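You operate a simulated robot arm through the tools that you are given. There is no shell and no other tool. Be economical: measure what you need, move in short steps, check, and stop when the job is done.

You run a simulated two-armed robot. Do the job below in one go: nothing can be reset, and whatever is moved stays where it is left.

TASK
On the trough end of the plywood bench, fold the blue cover cloth in half, so that its two long edges meet.
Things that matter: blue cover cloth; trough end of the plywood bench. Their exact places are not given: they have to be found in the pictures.

Only the result counts: the job must be done as asked and must still hold three seconds after the hand-in. Knocking over, shifting, dropping, spilling or breaking anything else fails it. Lids that push on must go on centred and level and be pressed home; caps that screw on are set level and turned clockwise until they are tight. Flat cloth is picked up by pressing the open fingertips on it (5 to 10 N) and closing them slowly along it; thin cloth reads only 2 to 8 mm in the jaws.

THE ROBOT
Two 7-joint arms with two-finger parallel grippers on one trunk, on a base that drives. Base frame: it is fixed to the floor where the robot stands at the start and does not move with it; the origin is under the middle of the robot, x ahead of it, y to its left, z up; the surface under the hand at the start is at about z = 90. Units: cm, degrees, N and s.
The left shoulder is at the start at [7, 16.3, 117], the right one opposite. With the tool pointing down near the work surface each hand reaches from about 40 to 88 cm from the robot's upright axis, wherever it stands, measured 20 degrees to its own side. Places, roughly: trough end of the plywood bench [70, -10, 90]. Payload 3.43 kg a hand.
The tool frame of a hand sits at the grasp point between the pads (the TCP): z along the fingers, y along the line on which they close. The tips reach 3.4 cm beyond it. Largest opening 12.8 cm; finger width 2.4, thickness 1.2; the body of the gripper, 4.8 by 13 cm, starts 9.6 cm behind the TCP.
Orientation is that of the tool frame in the base frame, as a unit quaternion [w, x, y, z]. With the fingers straight down and closing along the base's y, the tool's x points along the base's -x, its y along +y and its z along -z.

THE INTERFACE
- The arms move only by the tool arm_command. It takes "left_plan", "right_plan" or both (then of equal length, played together; a hand with none holds still); each is a list of rows, each a list of 7 numbers: the shift along the tool's x, y, z in units of 25 mm (1.0 is 25 mm), then the turn, a rotation vector about the tool's x, y, z in units of 6 degrees (1.0 is 6 degrees), then the gripper command, from -1 (shut) to 1 (fully open), values between in proportion. In form: [[dx, dy, dz, rx, ry, rz, fingers], ...]. A call has 1 to 10 rows; each row shifts and turns the commanded pose from where the row before left it, along the tool's axes as they then stand. A call with a number of a shift or a turn outside -1 to 1 is refused whole. Rows are played at 5 a second. More than 5 cm and 8.6 degrees between two rows, or a gripper value outside its range, and nothing of the call is played. Where a pose cannot be reached the arm comes as near as it can. A force on the tool above 40 N (or 10 N above the force at the start of the call, whichever is more), or a blocked arm, ends the call early, and 0.2 s more pass. The fingers move at their own pace (about 15.3 cm/s each) and stop on an object; they squeeze with about 32 N. The grip force told is the motor's: it shows also when the fingers shut on nothing. Time passes only in rows, and 0.2 s behind the last, so rows that do not move let the fingers close. It gives the time, the measured TCP pose, the force on the tool (base axes), the opening and the grip force at its end, in the units of the frame above (readings bear some noise), with the torque about the TCP (base axes, N m) and any sound that the robot's microphone picked up.
- Cameras (640 x 400 px; columns grow to the right, rows downward): "scene" is now at [12.91, -0.67, 138.19]; the picture's right is [-0.05, -1.00, -0.00], its down [-0.71, 0.04, -0.70] and it looks along [0.70, -0.04, -0.71] (base axes); focal length 252 px, centre (320, 200). "left" rides on the left gripper at [7.6, 1.1, -16] in its tool frame; the picture's right is [-0.15, 0.99, 0.00], its down [-0.88, -0.13, -0.46] and it looks along [-0.45, -0.07, 0.89] (tool axes); focal length 234 px, centre (320, 200). "right" rides on the right gripper at [7.6, -1.1, -16] in its tool frame; the picture's right is [0.15, 0.99, 0.00], its down [-0.88, 0.13, -0.46] and it looks along [-0.45, 0.07, 0.89] (tool axes); focal length 234 px, centre (320, 200).
- camera(camera): a new picture of that camera. The clock stands still meanwhile.
- raise_lower(by): slides the trunk up (or, below 0, down) by that many cm; the arms and the scene camera ride with it, the base frame stays. It gives what a move gives, with no picture.
- roll_base(legs): drives the robot by 1 to 6 legs, each [ahead, left, turn to the left] in cm, cm and degrees, along the robot's own axes; the way and the turn of a leg run together, so that a leg with both is an arc; at most 150 cm and 180 degrees a leg. The arms and the cameras ride along, it lands a little off, and it stops where it bumps. It gives what a move gives.
- head_to(pan, tilt): turns the head with the scene camera to pan (to the left, within 86 degrees either way) and tilt (down, from -29 to 69), counted from straight ahead of the robot. It gives what a move gives.
- pixel_to_xyz(camera, pixels): for up to 12 pixels [column, row] of the newest picture of that camera ("zoom" is the newest enlarged one), the place [x, y, z] in the base frame of the surface seen there, good to about 0.2 cm. The clock stands still meanwhile.
- close_up(camera, box): a new picture of the part [left, top, right, bottom] of that camera's present view, enlarged. The clock stands still meanwhile.
- finish_job(): hands the job in; it is judged then, once.

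Work in short steps. Measure before you move; look again where a grasp or a placing could have gone wrong, and mend it. You have 80 turns and 62 pictures in all, those below and enlarged ones among them. Open the grippers and draw the arms clear of the work before you hand the job in, unless the task says otherwise; then end with one line.

The tools are called by a JSON object that holds its "method" and its "body". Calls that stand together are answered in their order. arm_command: Moves the arms, as the interface text tells. Its arguments: {"type":"object","properties":{"left_plan":{"type":"array","items":{"type":"array","items":{"type":"number"}}},"right_plan":{"type":"array","items":{"type":"array","items":{"type":"number"}}}},"required":[]} The other tools are called the same way: raise_lower (by) slides the trunk up or down; roll_base (legs) drives the base; head_to (pan, tilt) turns the head that bears the scene camera; camera (camera) takes a picture; pixel_to_xyz (camera, pixels) gives the place of the surface under pixels of a picture; close_up (camera, box) takes an enlarged picture of a part of a camera's view; finish_job () hands the job in.

At the start:

```text
time: 0.0
left_tcp_pos: [55.36, 3.22, 107.96]
left_tool_rot: [0.0, 0.0, 1.0, 0.0]
left_force: [0.4, 0.4, 0.0]
left_wrist_torque: [-0.01, 0.01, 0.0]
left_finger_gap: 12.8
left_grasp_force: 0.1
right_tcp_pos: [49.36, -34.33, 114.3]
right_tool_rot: [-0.001, 0.0, 1.0, 0.001]
right_force: [0.3, 0.4, -0.3]
right_wrist_torque: [0.01, 0.01, -0.04]
right_finger_gap: 12.81
right_grasp_force: 0.1
trunk travel left (down, up): [-65.0, 29.0]
robot x, y, heading: [0.41, 0.13, -0.3]
head pan, tilt: [-3.1, 45.3]
```

scene: 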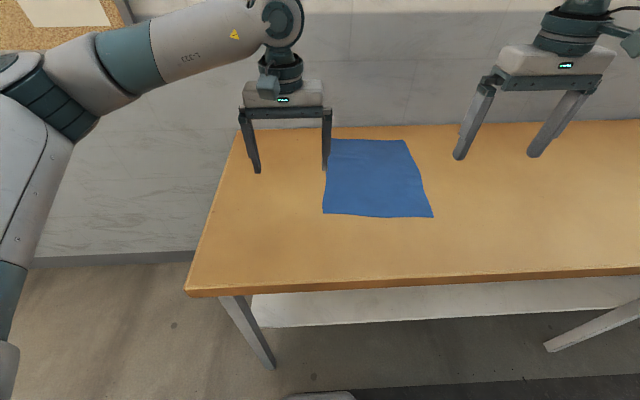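
right: 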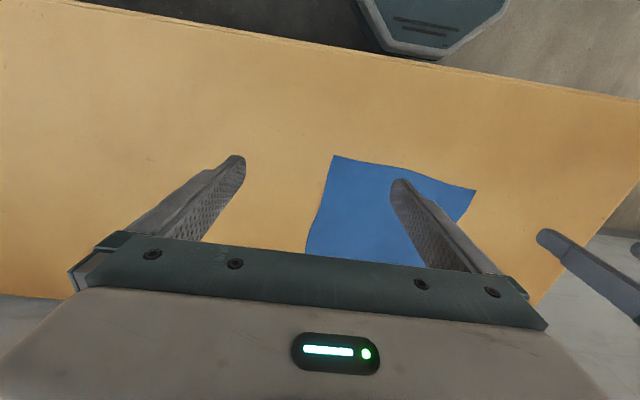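
left: 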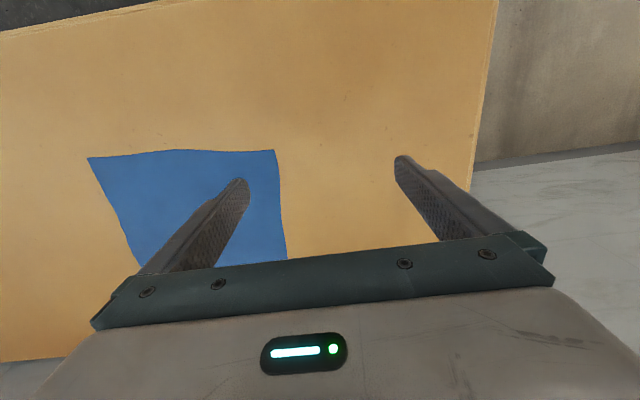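

The blue cloth shows in the scene at corners about (330,139), (404,140), (433,217), (323,213). I measure its corners and edges.

{"method": "pixel_to_xyz", "body": {"camera": "scene", "pixels": [[333, 141], [403, 141], [432, 216], [324, 212], [366, 140], [378, 216], [325, 185], [420, 180], [370, 180], [300, 230], [450, 230]]}}

{"method": "close_up", "body": {"camera": "scene", "box": [280, 110, 480, 235]}}

```text
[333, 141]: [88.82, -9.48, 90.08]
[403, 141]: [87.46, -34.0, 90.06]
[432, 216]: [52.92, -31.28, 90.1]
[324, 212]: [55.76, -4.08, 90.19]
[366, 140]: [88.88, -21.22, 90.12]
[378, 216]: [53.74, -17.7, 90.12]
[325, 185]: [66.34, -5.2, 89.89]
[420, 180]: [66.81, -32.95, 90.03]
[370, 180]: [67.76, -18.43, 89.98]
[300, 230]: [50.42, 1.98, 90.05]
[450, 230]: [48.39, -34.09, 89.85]
```

```text
3.20 times, centred on (380, 172) of scene
```

zoom: 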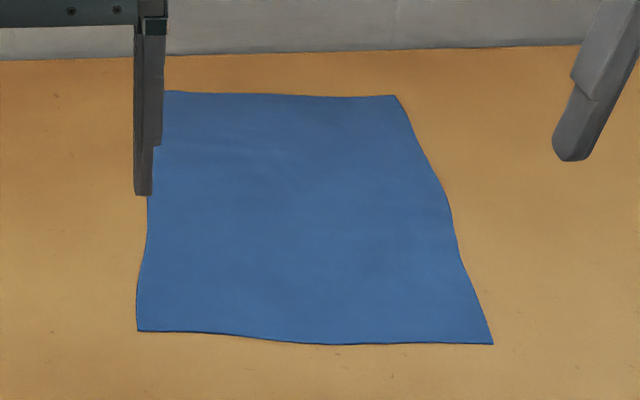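

I measure the bench edges and look where the robot base can stand.

{"method": "pixel_to_xyz", "body": {"camera": "scene", "pixels": [[190, 290], [400, 280], [600, 268], [238, 140], [450, 128], [600, 124], [320, 396], [320, 310], [100, 200], [450, 80]]}}

{"method": "head_to", "body": {"pan": 0, "tilt": 69}}

{"method": "camera", "body": {"camera": "scene"}}

```text
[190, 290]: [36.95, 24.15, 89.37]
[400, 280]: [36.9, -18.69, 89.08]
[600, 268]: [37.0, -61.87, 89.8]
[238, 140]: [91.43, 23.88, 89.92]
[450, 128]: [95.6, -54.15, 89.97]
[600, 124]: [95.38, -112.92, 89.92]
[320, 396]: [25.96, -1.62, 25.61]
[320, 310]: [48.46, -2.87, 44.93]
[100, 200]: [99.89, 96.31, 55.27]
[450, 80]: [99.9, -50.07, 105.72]
```

```text
time: 0.9
left_tcp_pos: [55.45, 3.16, 107.96]
left_tool_rot: [-0.001, 0.001, 1.0, 0.0]
left_force: [-0.9, 0.2, 0.6]
left_wrist_torque: [0.0, 0.01, -0.01]
left_finger_gap: 12.8
left_grasp_force: 0.1
right_tcp_pos: [49.38, -34.35, 114.32]
right_tool_rot: [0.0, 0.0, 1.0, 0.0]
right_force: [0.0, -0.2, 0.7]
right_wrist_torque: [0.04, -0.04, 0.0]
right_finger_gap: 12.78
right_grasp_force: 0.0
trunk travel left (down, up): [-65.0, 29.0]
robot x, y, heading: [0.03, 0.17, 0.1]
head pan, tilt: [0.0, 68.8]
```

```text
57 pictures are left
```

scene: 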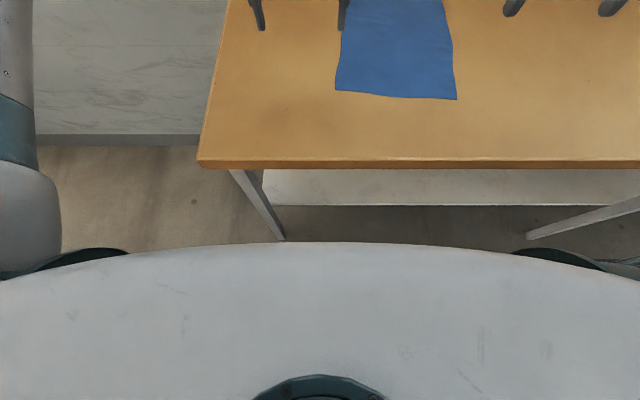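

The cloth runs x 53–89 by y about -5 to -34, so its long edges lie along x. The bench edge is x=37 and the base front about x=26. I move closer and turn right a little so the left hand can take the far corners and the right hand the near ones.

{"method": "roll_base", "body": {"legs": [[9.5, 0, 0], [0, 0, -18]]}}

{"method": "head_to", "body": {"pan": 2, "tilt": 45}}

{"method": "camera", "body": {"camera": "scene"}}

```text
time: 3.0
left_tcp_pos: [63.3, -13.75, 107.93]
left_tool_rot: [0.0, 0.155, 0.988, 0.0]
left_force: [0.2, 0.0, -0.3]
left_wrist_torque: [-0.01, -0.02, -0.03]
left_finger_gap: 12.79
left_grasp_force: 0.1
right_tcp_pos: [45.86, -47.7, 114.35]
right_tool_rot: [0.0, 0.156, 0.988, 0.0]
right_force: [-0.7, 0.2, -0.2]
right_wrist_torque: [-0.01, -0.04, -0.01]
right_finger_gap: 12.81
right_grasp_force: 0.0
trunk travel left (down, up): [-65.0, 29.0]
robot x, y, heading: [9.01, -0.14, -18.0]
head pan, tilt: [0.0, 68.8]
```

```text
time: 3.9
left_tcp_pos: [63.4, -13.68, 108.05]
left_tool_rot: [0.0, 0.155, 0.988, 0.0]
left_force: [-0.3, -0.8, -0.4]
left_wrist_torque: [0.03, 0.03, -0.02]
left_finger_gap: 12.8
left_grasp_force: 0.0
right_tcp_pos: [46.06, -47.82, 114.28]
right_tool_rot: [0.0, 0.154, 0.988, 0.0]
right_force: [0.6, 1.1, 0.0]
right_wrist_torque: [0.03, -0.03, -0.02]
right_finger_gap: 12.8
right_grasp_force: 0.0
trunk travel left (down, up): [-65.0, 29.0]
robot x, y, heading: [9.56, -0.25, -17.7]
head pan, tilt: [2.0, 45.0]
```

```text
56 pictures are left
```

scene: 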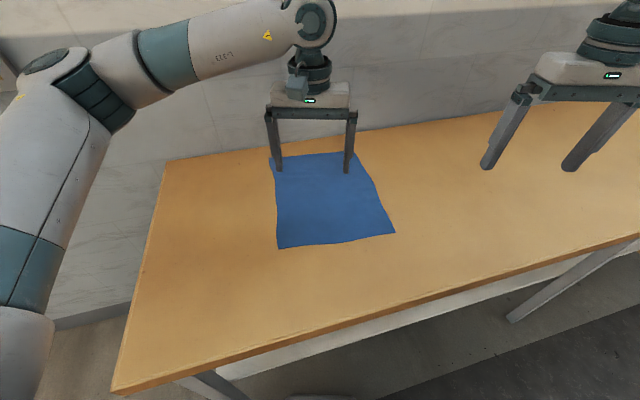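

The base is at (9.5, -0.2), heading -18. I measure the cloth outline here: far corners about (270,157) and (352,152), near corners (278,248) and (395,233).

{"method": "pixel_to_xyz", "body": {"camera": "scene", "pixels": [[271, 158], [356, 153], [394, 232], [279, 247], [275, 190], [276, 215], [335, 241], [371, 180], [383, 205], [277, 235]]}}

{"method": "close_up", "body": {"camera": "scene", "box": [240, 140, 432, 260]}}

{"method": "arm_command", "body": {"left_plan": [[0, 0, 0, 0, 0, -1, 0], [0, 0, 0, 0, 0, -1, -0.3], [0, 0, 0, 0, 0, -1, -0.5], [-1, 0.3, 0, 0, 0, 0, -0.5], [-1, 0.3, 0, 0, 0, 0, -0.5], [-1, 0.3, 0, 0, 0, 0, -0.5], [-1, 0.3, 0, 0, 0, 0, -0.5], [-1, 0.3, 0, 0, 0, 0, -0.5], [-1, 0.3, 0, 0, 0, 0, -0.5], [-1, 0.3, 0, 0, 0, 0, -0.5]], "right_plan": [[0, 0, 0, 0, 0, -1, 0], [0, 0, 0, 0, 0, -1, -0.3], [0, 0, 0, 0, 0, -1, -0.5], [0, 1, 0, 0, 0, 0, -0.5], [0, 1, 0, 0, 0, 0, -0.5], [0, 1, 0, 0, 0, 0, -0.5], [0, 1, 0, 0, 0, 0, -0.5], [0, 1, 0, 0, 0, 0, -0.5], [0, 1, 0, 0, 0, 0, -0.5], [0, 1, 0, 0, 0, 0, -0.5]]}}

```text
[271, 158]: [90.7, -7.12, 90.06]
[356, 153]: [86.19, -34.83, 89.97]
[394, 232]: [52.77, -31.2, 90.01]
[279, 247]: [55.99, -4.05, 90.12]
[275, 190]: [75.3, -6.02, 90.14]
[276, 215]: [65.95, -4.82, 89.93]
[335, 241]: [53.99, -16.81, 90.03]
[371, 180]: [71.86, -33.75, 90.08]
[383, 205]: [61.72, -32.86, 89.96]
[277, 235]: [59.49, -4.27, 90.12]
```

```text
3.33 times, centred on (336, 200) of scene
```

zoom: 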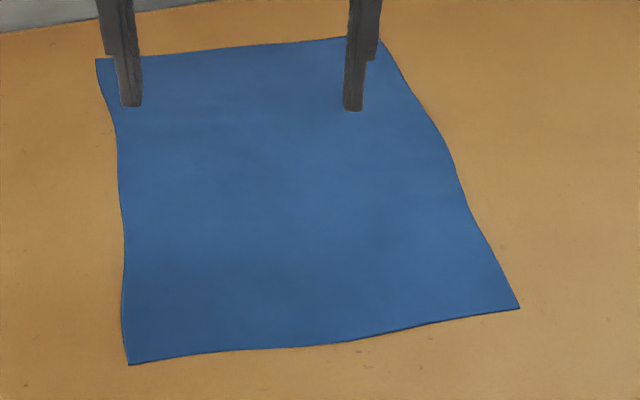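

```text
time: 6.1
left_tcp_pos: [81.03, -8.12, 107.8]
left_tool_rot: [-0.001, -0.002, 1.0, 0.0]
left_force: [-0.9, 1.2, -0.6]
left_wrist_torque: [-0.05, 0.01, -0.01]
left_finger_gap: 3.19
left_grasp_force: 0.1
right_tcp_pos: [46.1, -30.09, 114.41]
right_tool_rot: [-0.001, -0.001, 1.0, 0.0]
right_force: [0.6, 0.4, 0.9]
right_wrist_torque: [0.0, 0.03, 0.03]
right_finger_gap: 3.17
right_grasp_force: 0.1
trunk travel left (down, up): [-65.0, 29.0]
robot x, y, heading: [9.67, -0.36, -17.7]
head pan, tilt: [2.0, 45.0]
```

Cloth corners come out as FL (90.7,-7.1), NL (56.0,-4.1), NR (52.8,-31.2), FR about (87,-34.8), so it lies turned about -5°. I bring both hands over the left long edge near its corners, turned -5°.

{"method": "arm_command", "body": {"left_plan": [[-0.8, -0.1, 0, 0, 0, 0.28, -0.625], [-0.8, -0.1, 0, 0, 0, 0.28, -0.625], [-0.8, -0.1, 0, 0, 0, 0.27, -0.625], [0, 0, 0.7, 0, 0, 0, -0.625], [0, 0, 0.7, 0, 0, 0, -0.625], [0, 0, 0.7, 0, 0, 0, -0.625], [0, 0, 0.7, 0, 0, 0, -0.625], [0, 0, 0.7, 0, 0, 0, -0.625], [0, 0, 0, 0, 0, 0, -0.625], [0, 0, 0, 0, 0, 0, -0.625]], "right_plan": [[-0.53, 0.95, 0, 0, 0, 0, -0.625], [-0.53, 0.95, 0, 0, 0, 0, -0.625], [-0.53, 0.95, 0, 0, 0, 0, -0.625], [-0.53, 0.95, 0, 0, 0, 0, -0.625], [-0.53, 0.95, 0, 0, 0, 0, -0.625], [-0.53, 0.95, 0, 0, 0, 0, -0.625], [-0.53, 0.95, 0, 0, 0, 0, -0.625], [-0.53, 0.95, 0, 0, 0, 0, -0.625], [-0.53, 0.95, 0, 0, 0, 0, -0.625], [-0.53, 0.95, 0, 0, 0, 0.83, -0.625]]}}

{"method": "camera", "body": {"camera": "scene"}}

```text
time: 8.3
left_tcp_pos: [86.94, -9.24, 99.12]
left_tool_rot: [-0.001, 0.042, 0.999, 0.001]
left_force: [0.4, -0.4, 0.2]
left_wrist_torque: [0.02, -0.01, -0.01]
left_finger_gap: 2.43
left_grasp_force: 0.1
right_tcp_pos: [49.17, -24.62, 114.28]
right_tool_rot: [0.001, 0.0, 1.0, 0.0]
right_force: [0.7, -0.2, 0.1]
right_wrist_torque: [0.02, -0.02, 0.0]
right_finger_gap: 2.42
right_grasp_force: 0.0
right hand out of reach, approached as far as the arm can: row 3, 4, 5, 6, 7, 8, 9, 10
trunk travel left (down, up): [-65.0, 29.0]
robot x, y, heading: [10.01, 0.21, -17.6]
head pan, tilt: [2.0, 45.0]
```

```text
54 pictures are left
```

scene: 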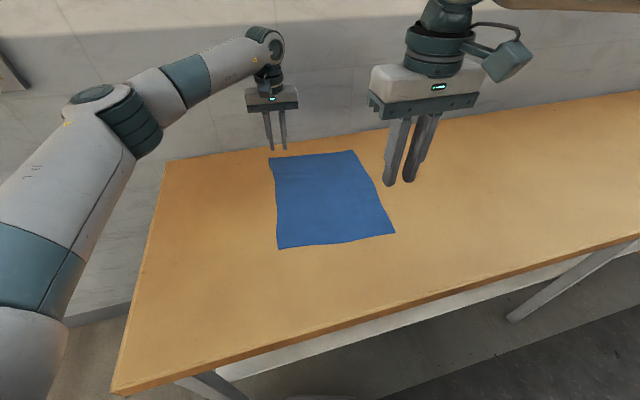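

The right arm can't get inward at this heading (stuck at y=-24.6). With its elbow swinging outward, facing straight ahead should suit better, so I turn back left to heading 0 and step 3 cm left.

{"method": "roll_base", "body": {"legs": [[0, 0, 18], [0, 3, 0]]}}

```text
time: 10.1
left_tcp_pos: [86.05, 17.21, 99.23]
left_tool_rot: [0.0, -0.111, 0.994, 0.002]
left_force: [0.1, -1.3, -0.5]
left_wrist_torque: [0.06, 0.01, 0.02]
left_finger_gap: 2.43
left_grasp_force: 0.0
right_tcp_pos: [54.81, -8.95, 114.26]
right_tool_rot: [0.0, -0.154, 0.988, 0.003]
right_force: [0.1, -0.8, 0.8]
right_wrist_torque: [0.06, 0.02, 0.0]
right_finger_gap: 2.42
right_grasp_force: 0.1
trunk travel left (down, up): [-65.0, 29.0]
robot x, y, heading: [9.41, 2.59, 0.0]
head pan, tilt: [2.0, 45.0]
```

Both hands are now in range; I undo the yaw to -5° and bring them over the grasp points.

{"method": "arm_command", "body": {"left_plan": [[0, -1, 0, 0, 0, 1, -0.625], [0, -1, 0, 0, 0, 1, -0.625], [0, -1, 0, 0, 0, 1, -0.625], [0, -1, 0, 0, 0, 0, -0.625], [0, -1, 0, 0, 0, 0, -0.625], [0, -1, 0, 0, 0, 0, -0.625], [0, -1, 0, 0, 0, 0, -0.625], [0, -1, 0, 0, 0, 0, -0.625], [0, -1, 0, 0, 0, 0, -0.625], [-0.5, -0.4, 0, 0, 0, 0, -0.625]], "right_plan": [[0, 0, 0, 0, 0, 1, -0.625], [0, 0, 0, 0, 0, 1, -0.625], [0, 0, 0, 0, 0, 1, -0.625], [0, 0, 0, 0, 0, 0.8, -0.625], [-0.8, 0.4, 0, 0, 0, 0, -0.625], [-0.8, 0.4, 0, 0, 0, 0, -0.625], [0, 0.4, 1, 0, 0, 0, -0.625], [0, 0, 1, 0, 0, 0, -0.625], [0, 0, 1, 0, 0, 0, -0.625], [0, 0, 1, 0, 0, 0, -0.625]]}}

{"method": "camera", "body": {"camera": "scene"}}

```text
time: 12.3
left_tcp_pos: [86.12, -5.49, 99.19]
left_tool_rot: [0.0, 0.046, 0.999, -0.001]
left_force: [-0.1, 0.4, -0.7]
left_wrist_torque: [-0.01, -0.03, 0.0]
left_finger_gap: 2.41
left_grasp_force: 0.1
left hand out of reach, approached as far as the arm can: row 10
right_tcp_pos: [58.02, -9.47, 106.26]
right_tool_rot: [0.0, 0.045, 0.999, 0.002]
right_force: [-0.3, -0.3, -0.1]
right_wrist_torque: [0.04, -0.02, 0.0]
right_finger_gap: 2.44
right_grasp_force: 0.0
right hand out of reach, approached as far as the arm can: row 5, 6, 7
trunk travel left (down, up): [-65.0, 29.0]
robot x, y, heading: [9.43, 3.33, -0.3]
head pan, tilt: [2.0, 45.0]
```

```text
53 pictures are left
```

scene: 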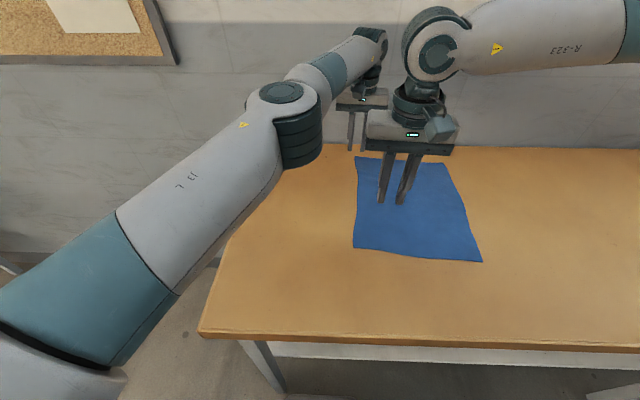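

Each hand has trouble crossing the middle, but once both hold the edge I can carry the cloth by driving the base sideways to the right. I check the bench leg and the base front for room.

{"method": "head_to", "body": {"pan": 0, "tilt": 69}}

{"method": "camera", "body": {"camera": "scene"}}

```text
time: 13.2
left_tcp_pos: [86.13, -5.44, 99.26]
left_tool_rot: [-0.001, 0.046, 0.999, 0.0]
left_force: [-0.9, 0.1, -1.2]
left_wrist_torque: [-0.03, 0.01, 0.0]
left_finger_gap: 2.4
left_grasp_force: 0.1
right_tcp_pos: [57.97, -9.37, 106.33]
right_tool_rot: [0.0, 0.044, 0.999, 0.001]
right_force: [0.0, 0.3, 0.2]
right_wrist_torque: [-0.01, -0.01, 0.02]
right_finger_gap: 2.4
right_grasp_force: 0.0
trunk travel left (down, up): [-65.0, 29.0]
robot x, y, heading: [9.89, 2.75, -0.2]
head pan, tilt: [0.0, 68.8]
```

```text
52 pictures are left
```

scene: 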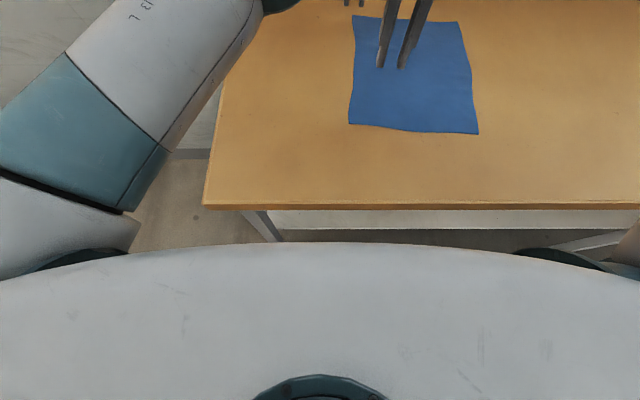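

{"method": "pixel_to_xyz", "body": {"camera": "scene", "pixels": [[320, 245], [200, 252], [450, 248], [278, 238], [250, 215], [350, 233], [450, 220], [580, 245], [625, 236], [320, 225]]}}

```text
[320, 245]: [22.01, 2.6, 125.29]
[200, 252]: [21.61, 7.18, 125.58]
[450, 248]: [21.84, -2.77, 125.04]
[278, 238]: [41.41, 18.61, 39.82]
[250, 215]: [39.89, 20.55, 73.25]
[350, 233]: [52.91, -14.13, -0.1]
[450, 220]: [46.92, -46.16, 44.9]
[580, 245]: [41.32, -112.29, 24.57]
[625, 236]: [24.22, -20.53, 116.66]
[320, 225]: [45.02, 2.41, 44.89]
```

The white mass is the chest (z 125); the leg is near (41,19) and the low base passes under the shelf (z 45). I draw the left hand back from the wall, then drive to about (15, 8).

{"method": "arm_command", "body": {"left_plan": [[1, 0, 0, 0, 0, 0, -0.625], [1, 0, 0, 0, 0, 0, -0.625], [0.6, 0, 0, 0, 0, 0, -0.625]]}}

{"method": "roll_base", "body": {"legs": [[0, 5.2, 0], [5, 0, 0.2]]}}

```text
time: 14.0
left_tcp_pos: [79.57, -4.88, 99.32]
left_tool_rot: [0.0, 0.044, 0.999, -0.001]
left_force: [0.9, 0.2, 0.4]
left_wrist_torque: [0.0, 0.01, -0.01]
left_finger_gap: 2.37
left_grasp_force: 0.1
right_tcp_pos: [57.98, -9.22, 106.39]
right_tool_rot: [0.001, 0.044, 0.999, 0.001]
right_force: [0.7, 0.5, 0.1]
right_wrist_torque: [-0.02, 0.0, 0.01]
right_finger_gap: 2.4
right_grasp_force: 0.1
trunk travel left (down, up): [-65.0, 29.0]
robot x, y, heading: [9.38, 2.9, -0.1]
head pan, tilt: [0.0, 68.8]
```

```text
time: 15.6
left_tcp_pos: [82.68, 1.25, 99.13]
left_tool_rot: [-0.002, 0.033, 0.999, 0.0]
left_force: [-0.2, -0.2, -1.1]
left_wrist_torque: [-0.02, 0.0, 0.01]
left_finger_gap: 2.4
left_grasp_force: 0.0
right_tcp_pos: [61.22, -3.73, 106.24]
right_tool_rot: [-0.001, 0.036, 0.999, 0.001]
right_force: [0.4, 0.6, -0.6]
right_wrist_torque: [-0.03, 0.02, -0.02]
right_finger_gap: 2.43
right_grasp_force: 0.1
trunk travel left (down, up): [-65.0, 29.0]
robot x, y, heading: [12.13, 7.5, 0.9]
head pan, tilt: [0.0, 68.8]
stopped in leg 2: the robot was blocked; the commanded pose is now the measured one
```

The base was blocked at x=12.1, so I back off slightly, straighten, and look to check nothing shifted.

{"method": "roll_base", "body": {"legs": [[-1.2, -0.8, -0.9]]}}

{"method": "head_to", "body": {"pan": -5, "tilt": 47}}

{"method": "camera", "body": {"camera": "scene"}}

```text
time: 16.4
left_tcp_pos: [81.55, -0.59, 99.08]
left_tool_rot: [-0.002, 0.04, 0.999, -0.001]
left_force: [-0.1, 0.4, -0.3]
left_wrist_torque: [-0.04, -0.01, 0.02]
left_finger_gap: 2.41
left_grasp_force: 0.1
right_tcp_pos: [59.87, -5.19, 106.22]
right_tool_rot: [-0.001, 0.042, 0.999, 0.0]
right_force: [0.3, -0.1, -0.3]
right_wrist_torque: [-0.02, 0.01, 0.02]
right_finger_gap: 2.4
right_grasp_force: 0.0
trunk travel left (down, up): [-65.0, 29.0]
robot x, y, heading: [11.15, 6.5, 0.4]
head pan, tilt: [0.0, 68.8]
```

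```text
time: 17.2
left_tcp_pos: [81.41, -0.68, 99.17]
left_tool_rot: [-0.001, 0.041, 0.999, 0.0]
left_force: [-0.5, 0.2, 0.1]
left_wrist_torque: [-0.01, 0.01, -0.02]
left_finger_gap: 2.41
left_grasp_force: 0.1
right_tcp_pos: [59.78, -5.3, 106.23]
right_tool_rot: [-0.001, 0.041, 0.999, 0.0]
right_force: [0.8, -0.5, -0.5]
right_wrist_torque: [0.0, 0.0, 0.0]
right_finger_gap: 2.42
right_grasp_force: 0.0
trunk travel left (down, up): [-65.0, 29.0]
robot x, y, heading: [11.54, 6.7, -0.1]
head pan, tilt: [-5.0, 47.0]
```

```text
51 pictures are left
```

scene: 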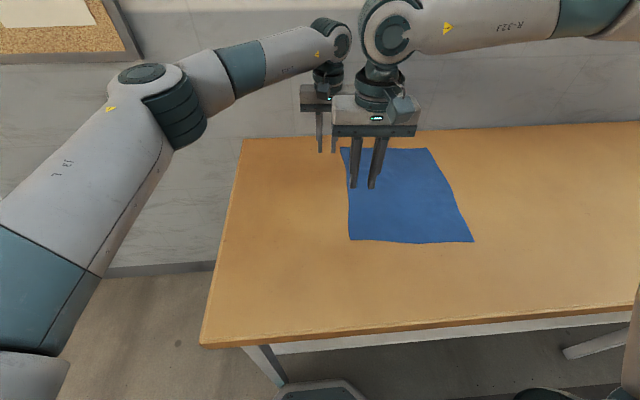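

The bench and cloth look unmoved. I bring the left hand over its grasp point (84.5, -8.9) and the right over (59.8, -6.6), and re-measure the corners.

{"method": "pixel_to_xyz", "body": {"camera": "scene", "pixels": [[350, 238], [341, 150], [425, 149], [472, 241], [349, 210], [455, 200], [315, 388], [325, 382]]}}

{"method": "arm_command", "body": {"left_plan": [[-0.5, -0.8, 0, 0, 0, 0, -0.625], [-0.5, -0.8, 0, 0, 0, 0, -0.625], [-0.5, -0.8, 0, 0, 0, 0, -0.625], [0, -0.8, 0, 0, 0, 0, -0.625], [0, 0, 0.5, 0, 0, 0, -0.625], [0, 0, 0, 0, 0, 0, -0.625]], "right_plan": [[0, -0.52, 0, 0, 0, 0, -0.625], [0, 0, 1, 0, 0, 0, -0.625], [0, 0, 1, 0, 0, 0, -0.625], [0, 0, 1, 0, 0, 0, -0.625], [0, 0, 0.5, 0, 0, 0, -0.625], [0, 0, 0, 0, 0, 0, -0.625]]}}

{"method": "camera", "body": {"camera": "scene"}}

{"method": "camera", "body": {"camera": "left"}}

{"method": "camera", "body": {"camera": "right"}}

```text
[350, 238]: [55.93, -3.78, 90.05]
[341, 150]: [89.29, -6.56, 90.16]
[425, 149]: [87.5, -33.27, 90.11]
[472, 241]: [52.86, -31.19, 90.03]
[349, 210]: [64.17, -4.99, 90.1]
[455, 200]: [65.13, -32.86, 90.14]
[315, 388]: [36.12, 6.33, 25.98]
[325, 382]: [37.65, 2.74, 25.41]
```

```text
time: 18.6
left_tcp_pos: [84.38, -7.85, 98.02]
left_tool_rot: [0.0, 0.04, 0.999, 0.002]
left_force: [0.1, -0.2, -0.4]
left_wrist_torque: [0.01, -0.02, 0.0]
left_finger_gap: 2.42
left_grasp_force: 0.1
left hand out of reach, approached as far as the arm can: row 4
right_tcp_pos: [59.54, -6.83, 97.41]
right_tool_rot: [0.0, 0.042, 0.999, 0.002]
right_force: [-0.6, 0.4, 0.1]
right_wrist_torque: [-0.01, -0.02, 0.0]
right_finger_gap: 2.44
right_grasp_force: 0.0
trunk travel left (down, up): [-65.0, 29.0]
robot x, y, heading: [11.06, 6.67, 0.4]
head pan, tilt: [-5.0, 47.0]
```

```text
50 pictures are left
```

scene: 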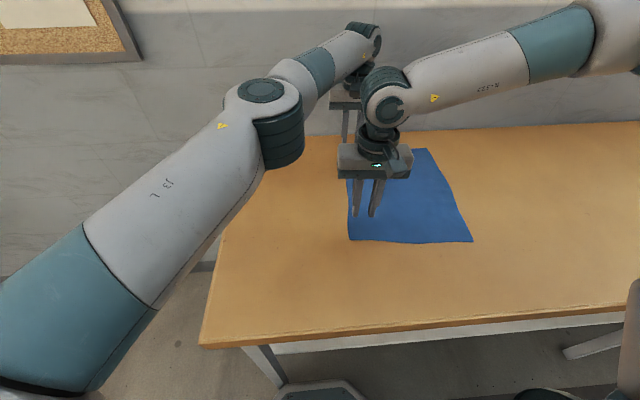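

```text
49 pictures are left
```

left: 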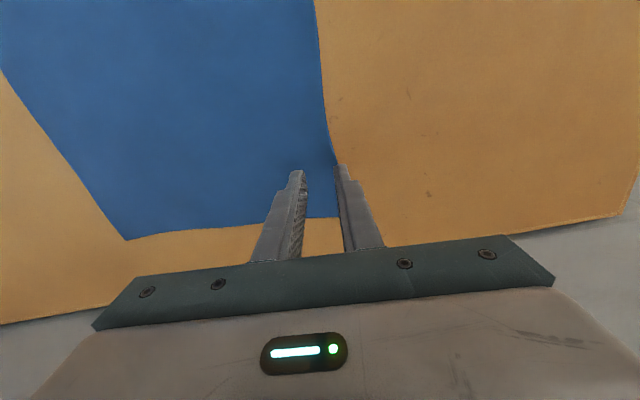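

```text
48 pictures are left
```

right: 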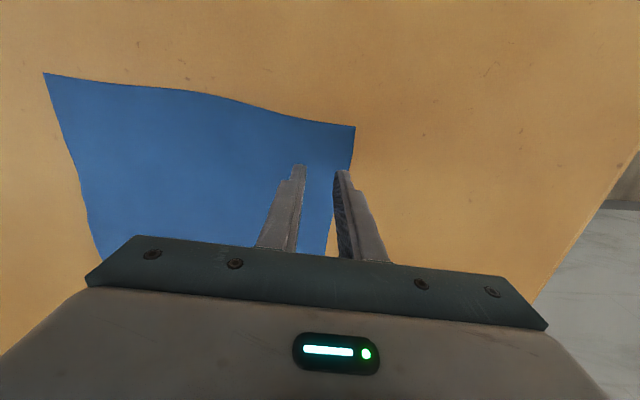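

The outer finger of each hand sits just off the edge. I measure the edge next to the fingertips.

{"method": "pixel_to_xyz", "body": {"camera": "left", "pixels": [[320, 60], [325, 120], [331, 150], [334, 214], [127, 239]]}}

{"method": "pixel_to_xyz", "body": {"camera": "right", "pixels": [[353, 130], [349, 165], [329, 245], [300, 120], [44, 75]]}}

```text
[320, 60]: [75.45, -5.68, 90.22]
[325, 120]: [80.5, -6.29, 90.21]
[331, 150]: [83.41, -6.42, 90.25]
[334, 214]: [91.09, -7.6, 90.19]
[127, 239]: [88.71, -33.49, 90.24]
```

```text
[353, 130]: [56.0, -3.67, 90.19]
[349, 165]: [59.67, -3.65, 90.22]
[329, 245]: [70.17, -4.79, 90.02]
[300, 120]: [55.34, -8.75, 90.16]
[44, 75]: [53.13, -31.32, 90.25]
```

Edge is at y=-6.4 under the left hand and -3.7 under the right. I shift the left 1 cm inward and lower both to just above the cloth.

{"method": "arm_command", "body": {"left_plan": [[0.45, -0.4, 0, 0, 0, 0, -0.625], [0, 0, 0.8, 0, 0, 0, -0.625], [0, 0, 0.8, 0, 0, 0, -0.625], [0, 0, 0, 0, 0, 0, -0.625]], "right_plan": [[0, 0.2, 0, 0, 0, 0, -0.625], [0, 0, 0.7, 0, 0, 0, -0.625], [0, 0, 0.7, 0, 0, 0, -0.625], [0, 0, 0, 0, 0, 0, -0.625]]}}

```text
time: 19.6
left_tcp_pos: [83.21, -8.82, 94.01]
left_tool_rot: [-0.001, 0.04, 0.999, 0.0]
left_force: [-0.4, -0.5, 0.6]
left_wrist_torque: [0.01, 0.02, 0.03]
left_finger_gap: 2.42
left_grasp_force: 0.0
right_tcp_pos: [59.36, -7.32, 94.51]
right_tool_rot: [0.0, 0.041, 0.999, 0.001]
right_force: [0.8, -0.8, -0.4]
right_wrist_torque: [0.01, 0.02, -0.02]
right_finger_gap: 2.41
right_grasp_force: 0.1
right hand out of reach, approached as far as the arm can: row 2, 3
trunk travel left (down, up): [-65.0, 29.0]
robot x, y, heading: [11.55, 6.81, 0.2]
head pan, tilt: [-5.0, 47.0]
```

The right hand is held 3.5 cm inside the edge by its inward limit. I shift the base 1.2 cm left and move the left hand back over its spot.

{"method": "roll_base", "body": {"legs": [[0, 1.2, 0]]}}

{"method": "arm_command", "body": {"left_plan": [[0.2, -0.5, 0, 0, 0, 0, -0.625], [0, 0, 0, 0, 0, 0, -0.625]], "right_plan": [[0, 0, 0.2, 0, 0, 0, -0.625], [0, 0, 0, 0, 0, 0, -0.625]]}}

```text
time: 20.4
left_tcp_pos: [83.35, -7.92, 93.91]
left_tool_rot: [-0.002, 0.041, 0.999, 0.001]
left_force: [0.9, -0.3, -0.1]
left_wrist_torque: [0.05, 0.01, 0.01]
left_finger_gap: 2.41
left_grasp_force: 0.1
right_tcp_pos: [59.41, -6.47, 94.32]
right_tool_rot: [-0.001, 0.042, 0.999, 0.002]
right_force: [-0.7, -0.4, -0.2]
right_wrist_torque: [0.04, 0.01, -0.02]
right_finger_gap: 2.41
right_grasp_force: 0.1
trunk travel left (down, up): [-65.0, 29.0]
robot x, y, heading: [11.2, 7.62, 0.1]
head pan, tilt: [-5.0, 47.0]
```

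```text
time: 20.9
left_tcp_pos: [82.63, -8.86, 93.97]
left_tool_rot: [-0.001, 0.041, 0.999, 0.0]
left_force: [0.9, 0.1, 0.7]
left_wrist_torque: [-0.03, 0.0, 0.0]
left_finger_gap: 2.4
left_grasp_force: 0.0
right_tcp_pos: [59.28, -6.28, 93.88]
right_tool_rot: [0.0, 0.043, 0.999, 0.002]
right_force: [-0.4, -0.5, 0.2]
right_wrist_torque: [0.0, 0.01, 0.0]
right_finger_gap: 2.4
right_grasp_force: 0.0
trunk travel left (down, up): [-65.0, 29.0]
robot x, y, heading: [11.26, 7.88, 0.2]
head pan, tilt: [-5.0, 47.0]
```

Both are about 2.4 cm inside the edge and just above the cloth. I press down in small steps to find the 5–10 N contact.

{"method": "arm_command", "body": {"left_plan": [[0, 0, 0.12, 0, 0, 0, -0.625], [0, 0, 0.1, 0, 0, 0, -0.625], [0, 0, 0, 0, 0, 0, -0.625]], "right_plan": [[0, 0, 0.12, 0, 0, 0, -0.625], [0, 0, 0.1, 0, 0, 0, -0.625], [0, 0, 0, 0, 0, 0, -0.625]]}}

```text
time: 21.8
left_tcp_pos: [82.73, -9.04, 93.45]
left_tool_rot: [0.0, 0.041, 0.999, 0.0]
left_force: [0.6, 0.6, 5.7]
left_wrist_torque: [0.09, -0.01, -0.03]
left_finger_gap: 2.4
left_grasp_force: 0.1
right_tcp_pos: [59.15, -6.56, 93.55]
right_tool_rot: [0.0, 0.043, 0.999, 0.003]
right_force: [0.6, 0.1, 1.5]
right_wrist_torque: [0.01, 0.0, -0.01]
right_finger_gap: 2.44
right_grasp_force: 0.1
right hand out of reach, approached as far as the arm can: row 2
trunk travel left (down, up): [-65.0, 29.0]
robot x, y, heading: [11.26, 7.8, 0.3]
head pan, tilt: [-5.0, 47.0]
```

Left presses with 5.7 N, right with 1.5 N. I press the right a bit more, then close both slowly.

{"method": "arm_command", "body": {"right_plan": [[0, -0.1, 0.1, 0, 0, 0, -0.625], [0, 0, 0.03, 0, 0, 0, -0.625]]}}

```text
time: 22.4
left_tcp_pos: [82.39, -8.82, 93.6]
left_tool_rot: [0.0, 0.041, 0.999, -0.001]
left_force: [0.6, 0.6, 0.1]
left_wrist_torque: [-0.01, 0.01, -0.02]
left_finger_gap: 2.38
left_grasp_force: 0.0
right_tcp_pos: [59.15, -6.61, 93.55]
right_tool_rot: [0.002, 0.042, 0.999, 0.003]
right_force: [-0.3, 6.2, 33.9]
right_wrist_torque: [0.09, 0.16, -0.04]
right_finger_gap: 2.42
right_grasp_force: 0.1
trunk travel left (down, up): [-65.0, 29.0]
robot x, y, heading: [11.32, 8.0, 0.3]
head pan, tilt: [-5.0, 47.0]
```

The right now presses 34 N and the left has lost contact. I ease the right off and lower the left slightly.

{"method": "arm_command", "body": {"left_plan": [[0, 0, 0.06, 0, 0, 0, -0.625], [0, 0, 0, 0, 0, 0, -0.625]], "right_plan": [[0, 0, -0.09, 0, 0, 0, -0.625], [0, 0, 0, 0, 0, 0, -0.625]]}}

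```text
time: 22.9
left_tcp_pos: [82.48, -8.66, 93.55]
left_tool_rot: [0.001, 0.04, 0.999, 0.001]
left_force: [-2.0, 1.7, 11.5]
left_wrist_torque: [0.2, 0.01, 0.05]
left_finger_gap: 2.37
left_grasp_force: 0.0
right_tcp_pos: [59.17, -6.77, 93.45]
right_tool_rot: [0.001, 0.043, 0.999, 0.001]
right_force: [3.7, 3.6, 21.0]
right_wrist_torque: [0.36, -0.11, -0.05]
right_finger_gap: 2.44
right_grasp_force: 1.0
trunk travel left (down, up): [-65.0, 29.0]
robot x, y, heading: [11.47, 7.97, -0.1]
head pan, tilt: [-5.0, 47.0]
```

I ease off a touch to about 10 N and close the fingers slowly along the cloth.

{"method": "arm_command", "body": {"left_plan": [[0, 0, -0.01, 0, 0, 0, -0.66], [0, 0, 0, 0, 0, 0, -0.72], [0, 0, 0, 0, 0, 0, -0.78], [0, 0, 0, 0, 0, 0, -0.84], [0, 0, 0, 0, 0, 0, -0.9], [0, 0, 0, 0, 0, 0, -0.96], [0, 0, 0, 0, 0, 0, -1], [0, 0, 0, 0, 0, 0, -1]], "right_plan": [[0, 0, -0.04, 0, 0, 0, -0.625], [0, 0, 0, 0, 0, 0, -0.7], [0, 0, 0, 0, 0, 0, -0.78], [0, 0, 0, 0, 0, 0, -0.84], [0, 0, 0, 0, 0, 0, -0.9], [0, 0, 0, 0, 0, 0, -0.96], [0, 0, 0, 0, 0, 0, -1], [0, 0, 0, 0, 0, 0, -1]]}}

{"method": "camera", "body": {"camera": "left"}}

{"method": "camera", "body": {"camera": "right"}}

```text
time: 24.8
left_tcp_pos: [82.59, -8.79, 93.45]
left_tool_rot: [0.001, 0.041, 0.999, 0.0]
left_force: [0.2, 0.6, 23.0]
left_wrist_torque: [0.16, -0.08, -0.04]
left_finger_gap: 0.2
left_grasp_force: 32.0
right_tcp_pos: [59.06, -6.83, 93.56]
right_tool_rot: [0.001, 0.043, 0.999, 0.002]
right_force: [0.6, 0.1, -0.6]
right_wrist_torque: [0.0, 0.0, -0.02]
right_finger_gap: 0.2
right_grasp_force: 32.1
trunk travel left (down, up): [-65.0, 29.0]
robot x, y, heading: [10.98, 7.6, 0.2]
head pan, tilt: [-5.0, 47.0]
```

```text
47 pictures are left
```

left: 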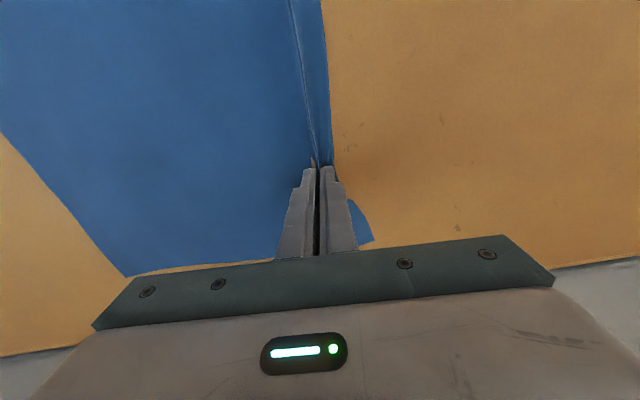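

```text
46 pictures are left
```

right: 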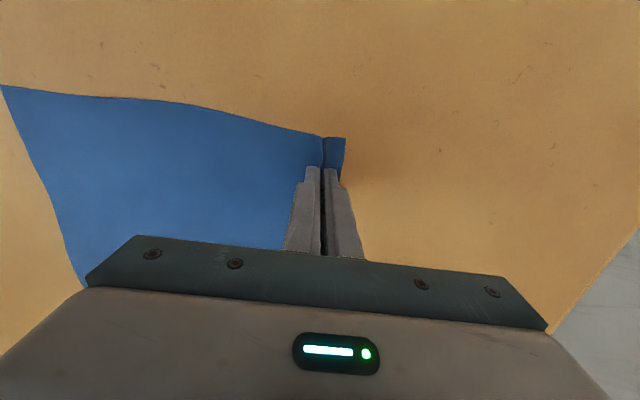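

A ridge of cloth is pinched in both jaws (2 mm). I lift both 4 cm and check.

{"method": "arm_command", "body": {"left_plan": [[0, 0, -0.5, 0, 0, 0, -1], [0, 0, -0.5, 0, 0, 0, -1], [0, 0, -0.5, 0, 0, 0, -1], [0, 0, 0, 0, 0, 0, -1]], "right_plan": [[0, 0, -0.5, 0, 0, 0, -1], [0, 0, -0.5, 0, 0, 0, -1], [0, 0, -0.5, 0, 0, 0, -1], [0, 0, 0, 0, 0, 0, -1]]}}

{"method": "camera", "body": {"camera": "scene"}}

```text
time: 25.8
left_tcp_pos: [82.68, -9.09, 97.08]
left_tool_rot: [0.0, 0.04, 0.999, 0.0]
left_force: [0.3, 0.8, 1.1]
left_wrist_torque: [-0.04, 0.02, 0.01]
left_finger_gap: 0.19
left_grasp_force: 31.7
right_tcp_pos: [59.28, -6.74, 97.37]
right_tool_rot: [0.0, 0.043, 0.999, 0.001]
right_force: [-0.1, -0.8, 0.4]
right_wrist_torque: [-0.01, 0.02, 0.0]
right_finger_gap: 0.19
right_grasp_force: 31.6
trunk travel left (down, up): [-65.0, 29.0]
robot x, y, heading: [11.27, 7.8, 0.4]
head pan, tilt: [-5.0, 47.0]
```

```text
45 pictures are left
```

scene: 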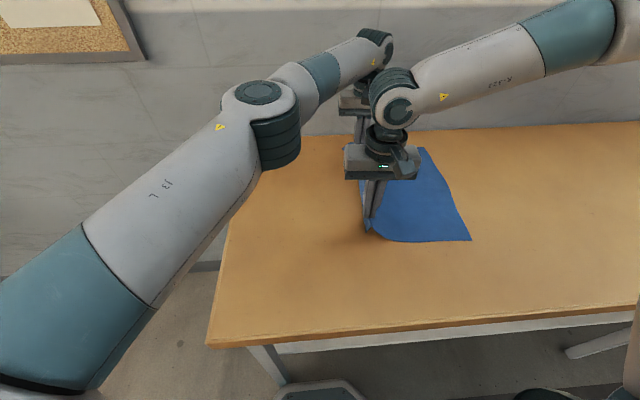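

Both corners are lifted. I now carry the edge in an arc: base a few cm right at a time, hands raised in between.

{"method": "roll_base", "body": {"legs": [[-0.5, -4.5, 0]]}}

{"method": "arm_command", "body": {"left_plan": [[0, 0, -0.5, 0, 0, 0, -1], [0, 0, -0.5, 0, 0, 0, -1], [0, 0, 0, 0, 0, 0, -1]], "right_plan": [[0, 0, -0.5, 0, 0, 0, -1], [0, 0, -0.5, 0, 0, 0, -1], [0, 0, 0, 0, 0, 0, -1]]}}

{"method": "roll_base", "body": {"legs": [[-0.4, -4, 0]]}}

{"method": "arm_command", "body": {"left_plan": [[0, 0, -0.5, 0, 0, 0, -1], [0, 0, -0.4, 0, 0, 0, -1], [0, 0, 0, 0, 0, 0, -1]], "right_plan": [[0, 0, -0.5, 0, 0, 0, -1], [0, 0, -0.4, 0, 0, 0, -1], [0, 0, 0, 0, 0, 0, -1]]}}

{"method": "camera", "body": {"camera": "scene"}}

```text
time: 26.6
left_tcp_pos: [82.33, -13.16, 97.15]
left_tool_rot: [-0.002, 0.041, 0.999, -0.001]
left_force: [0.6, 0.5, 0.5]
left_wrist_torque: [-0.04, -0.01, -0.03]
left_finger_gap: 0.2
left_grasp_force: 32.2
right_tcp_pos: [59.04, -10.99, 97.37]
right_tool_rot: [0.0, 0.041, 0.999, 0.0]
right_force: [0.9, 0.1, 0.3]
right_wrist_torque: [-0.05, -0.01, 0.01]
right_finger_gap: 0.18
right_grasp_force: 31.9
trunk travel left (down, up): [-65.0, 29.0]
robot x, y, heading: [11.06, 3.3, 0.4]
head pan, tilt: [-5.0, 47.0]
```

```text
time: 27.4
left_tcp_pos: [82.29, -13.25, 99.66]
left_tool_rot: [-0.001, 0.041, 0.999, 0.0]
left_force: [0.1, 0.2, -0.8]
left_wrist_torque: [0.06, 0.02, 0.0]
left_finger_gap: 0.18
left_grasp_force: 32.0
right_tcp_pos: [59.03, -11.22, 99.93]
right_tool_rot: [0.0, 0.042, 0.999, 0.002]
right_force: [0.5, -0.6, -0.5]
right_wrist_torque: [0.0, -0.02, 0.04]
right_finger_gap: 0.19
right_grasp_force: 31.9
trunk travel left (down, up): [-65.0, 29.0]
robot x, y, heading: [10.77, 3.7, 0.3]
head pan, tilt: [-5.0, 47.0]
```

```text
time: 28.3
left_tcp_pos: [81.91, -16.73, 99.59]
left_tool_rot: [-0.001, 0.039, 0.999, -0.001]
left_force: [-0.3, 0.0, -0.1]
left_wrist_torque: [-0.02, -0.04, 0.01]
left_finger_gap: 0.2
left_grasp_force: 31.9
right_tcp_pos: [58.49, -14.75, 99.85]
right_tool_rot: [0.0, 0.042, 0.999, 0.001]
right_force: [-0.2, -0.4, 0.0]
right_wrist_torque: [-0.01, -0.01, -0.02]
right_finger_gap: 0.21
right_grasp_force: 32.1
trunk travel left (down, up): [-65.0, 29.0]
robot x, y, heading: [10.72, -0.73, 0.3]
head pan, tilt: [-5.0, 47.0]
```

```text
time: 29.1
left_tcp_pos: [81.91, -16.98, 101.83]
left_tool_rot: [0.001, 0.041, 0.999, 0.0]
left_force: [0.6, -0.1, -0.2]
left_wrist_torque: [0.0, 0.01, -0.03]
left_finger_gap: 0.2
left_grasp_force: 32.2
right_tcp_pos: [58.63, -14.97, 102.17]
right_tool_rot: [-0.001, 0.041, 0.999, 0.001]
right_force: [-0.4, -0.2, -0.7]
right_wrist_torque: [0.01, -0.02, 0.01]
right_finger_gap: 0.16
right_grasp_force: 32.0
trunk travel left (down, up): [-65.0, 29.0]
robot x, y, heading: [10.51, -0.5, 0.3]
head pan, tilt: [-5.0, 47.0]
```

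```text
44 pictures are left
```

scene: 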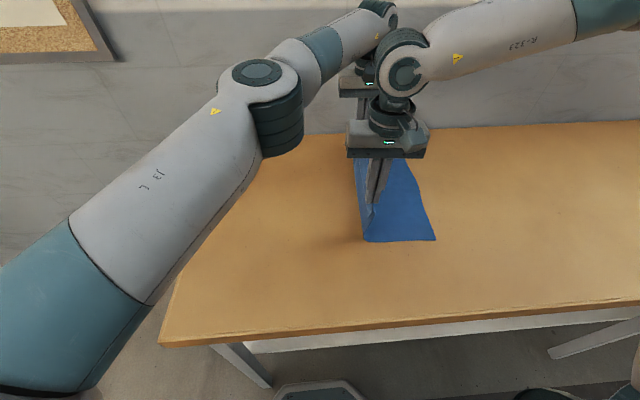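

The edge stands up over the middle. I go on past the midline, lowering along the arc.

{"method": "roll_base", "body": {"legs": [[-0.5, -4.8, 0]]}}

{"method": "arm_command", "body": {"left_plan": [[0, 0, 0.4, 0, 0, 0, -1], [0, 0, 0, 0, 0, 0, -1]], "right_plan": [[0, 0, 0.4, 0, 0, 0, -1], [0, 0, 0, 0, 0, 0, -1]]}}

{"method": "roll_base", "body": {"legs": [[-0.4, -4, 0]]}}

{"method": "camera", "body": {"camera": "scene"}}

{"method": "camera", "body": {"camera": "right"}}

```text
time: 30.1
left_tcp_pos: [81.36, -21.43, 101.81]
left_tool_rot: [0.001, 0.038, 0.999, -0.002]
left_force: [1.4, 0.1, -0.3]
left_wrist_torque: [0.01, -0.02, 0.02]
left_finger_gap: 0.21
left_grasp_force: 32.1
right_tcp_pos: [58.12, -19.57, 102.25]
right_tool_rot: [0.0, 0.041, 0.999, 0.001]
right_force: [0.2, 0.0, 0.1]
right_wrist_torque: [-0.04, -0.01, -0.02]
right_finger_gap: 0.19
right_grasp_force: 32.1
trunk travel left (down, up): [-65.0, 29.0]
robot x, y, heading: [9.96, -5.33, 0.4]
head pan, tilt: [-5.0, 47.0]
```

```text
time: 30.6
left_tcp_pos: [81.47, -21.59, 100.83]
left_tool_rot: [0.001, 0.038, 0.999, 0.001]
left_force: [-1.0, 0.0, -0.7]
left_wrist_torque: [0.02, -0.02, 0.0]
left_finger_gap: 0.2
left_grasp_force: 32.2
right_tcp_pos: [58.22, -19.81, 101.25]
right_tool_rot: [0.0, 0.04, 0.999, 0.002]
right_force: [0.1, 0.2, -0.7]
right_wrist_torque: [0.02, -0.02, 0.03]
right_finger_gap: 0.17
right_grasp_force: 32.0
trunk travel left (down, up): [-65.0, 29.0]
robot x, y, heading: [9.87, -5.31, 0.6]
head pan, tilt: [-5.0, 47.0]
```

```text
time: 31.5
left_tcp_pos: [81.01, -25.12, 100.69]
left_tool_rot: [0.001, 0.038, 0.999, -0.002]
left_force: [0.0, 0.7, -0.5]
left_wrist_torque: [-0.06, 0.01, 0.02]
left_finger_gap: 0.18
left_grasp_force: 32.4
right_tcp_pos: [57.88, -23.35, 101.26]
right_tool_rot: [0.0, 0.04, 0.999, 0.002]
right_force: [-0.4, 1.1, 0.4]
right_wrist_torque: [-0.05, 0.03, -0.04]
right_finger_gap: 0.18
right_grasp_force: 31.1
trunk travel left (down, up): [-65.0, 29.0]
robot x, y, heading: [9.85, -9.35, 0.4]
head pan, tilt: [-5.0, 47.0]
```

```text
43 pictures are left
```

scene: 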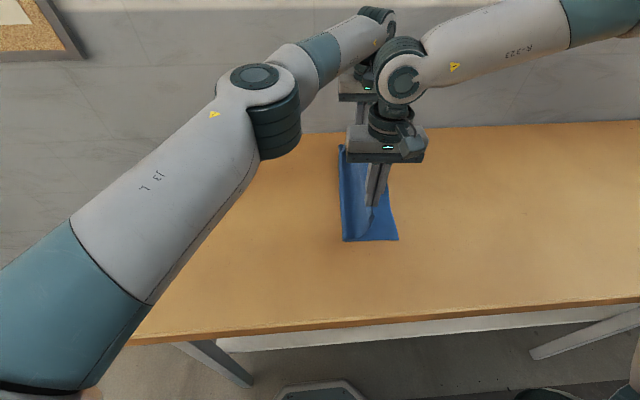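

```text
42 pictures are left
```

right: 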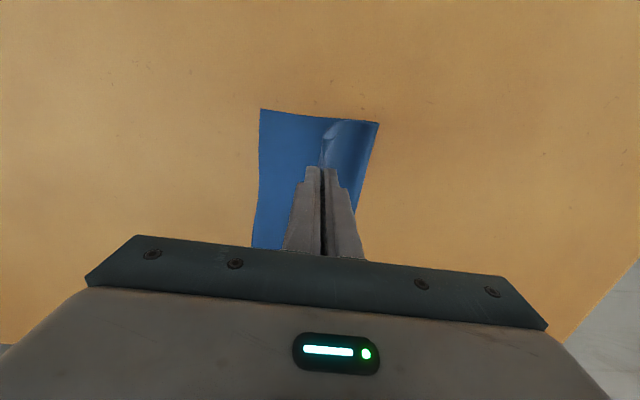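

I measure where the fold line and the lower long edge now lie.

{"method": "pixel_to_xyz", "body": {"camera": "scene", "pixels": [[345, 240], [397, 239], [342, 200], [341, 165], [340, 148], [390, 205], [388, 188]]}}

{"method": "pixel_to_xyz", "body": {"camera": "right", "pixels": [[262, 110], [254, 240], [377, 123], [360, 195]]}}

```text
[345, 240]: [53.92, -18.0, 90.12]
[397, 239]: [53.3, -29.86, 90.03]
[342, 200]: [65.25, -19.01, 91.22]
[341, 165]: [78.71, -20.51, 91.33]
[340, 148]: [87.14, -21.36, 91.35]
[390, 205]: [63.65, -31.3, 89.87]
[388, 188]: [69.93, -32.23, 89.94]
```

```text
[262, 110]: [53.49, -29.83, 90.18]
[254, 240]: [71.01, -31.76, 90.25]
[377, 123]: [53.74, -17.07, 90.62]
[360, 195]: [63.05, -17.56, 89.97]
```

The lower edge runs from (53.5,-29.8) through (71,-31.8); fold at y≈-18 to -21. I move 4.2 cm further right, then lower to about 3.5 cm over the cloth for the release.

{"method": "roll_base", "body": {"legs": [[-0.4, -4.2, -0.4]]}}

{"method": "arm_command", "body": {"left_plan": [[0, -0.2, 0.5, 0, 0, 0, -1], [0, -0.2, 0.5, 0, 0, 0, -1], [0, 0, 0.5, 0, 0, 0, -1], [0, 0, 0, 0, 0, 0, -1]], "right_plan": [[0, 0, 0.5, 0, 0, 0, -1], [0, 0, 0.5, 0, 0, 0, -1], [0, 0, 0.6, 0, 0, 0, -1], [0, 0, 0, 0, 0, 0, -1]]}}

{"method": "camera", "body": {"camera": "scene"}}

{"method": "camera", "body": {"camera": "right"}}

```text
time: 32.4
left_tcp_pos: [80.71, -29.54, 100.77]
left_tool_rot: [0.001, 0.04, 0.999, -0.002]
left_force: [-0.3, -0.3, 0.2]
left_wrist_torque: [-0.03, 0.05, 0.0]
left_finger_gap: 0.21
left_grasp_force: 32.3
right_tcp_pos: [57.3, -27.69, 101.23]
right_tool_rot: [0.0, 0.041, 0.999, 0.001]
right_force: [-0.8, 0.0, 0.2]
right_wrist_torque: [-0.03, -0.01, -0.01]
right_finger_gap: 0.2
right_grasp_force: 31.7
trunk travel left (down, up): [-65.0, 29.0]
robot x, y, heading: [9.41, -13.12, 0.2]
head pan, tilt: [-5.0, 47.0]
```

```text
time: 33.4
left_tcp_pos: [80.43, -30.69, 97.01]
left_tool_rot: [0.002, 0.04, 0.999, -0.002]
left_force: [-0.1, 0.7, -0.3]
left_wrist_torque: [0.01, -0.03, 0.03]
left_finger_gap: 0.19
left_grasp_force: 32.1
right_tcp_pos: [57.26, -27.77, 97.21]
right_tool_rot: [0.001, 0.042, 0.999, 0.002]
right_force: [-1.0, -0.4, 0.2]
right_wrist_torque: [-0.02, -0.01, 0.0]
right_finger_gap: 0.2
right_grasp_force: 31.9
trunk travel left (down, up): [-65.0, 29.0]
robot x, y, heading: [9.3, -13.05, 0.4]
head pan, tilt: [-5.0, 47.0]
```

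```text
41 pictures are left
```

scene: 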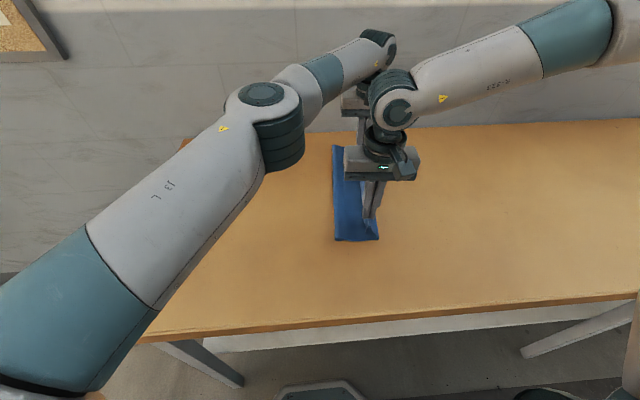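

```text
40 pictures are left
```

right: 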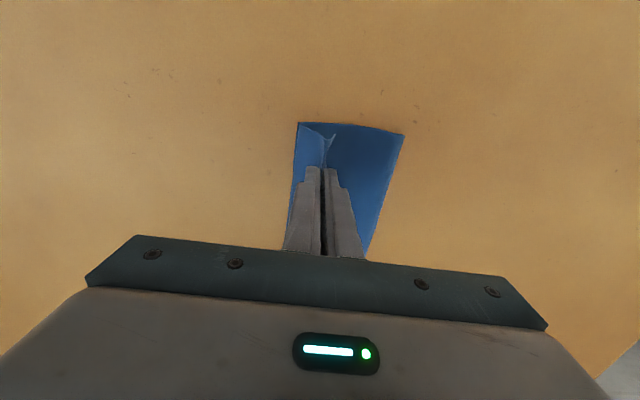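

I take closer looks at the held edge before the release.

{"method": "close_up", "body": {"camera": "right", "box": [250, 100, 430, 270]}}

{"method": "close_up", "body": {"camera": "scene", "box": [310, 130, 430, 260]}}

{"method": "pixel_to_xyz", "body": {"camera": "right", "pixels": [[300, 124], [403, 137], [368, 245], [292, 210], [330, 135]]}}

```text
2.35 times, centred on (340, 185) of right
```

zoom: 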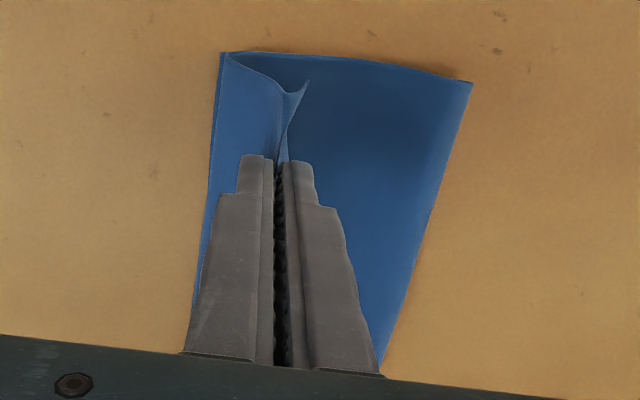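

```text
3.08 times, centred on (370, 195) of scene
```

zoom: 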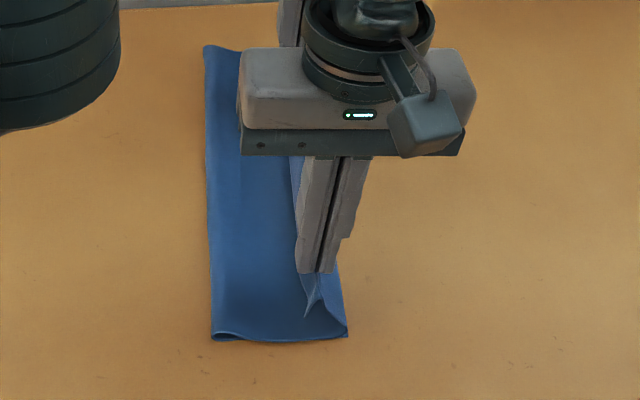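

```text
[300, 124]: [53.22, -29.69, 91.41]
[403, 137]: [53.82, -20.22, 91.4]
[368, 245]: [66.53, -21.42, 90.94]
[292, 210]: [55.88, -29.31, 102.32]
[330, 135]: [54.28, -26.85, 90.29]
```

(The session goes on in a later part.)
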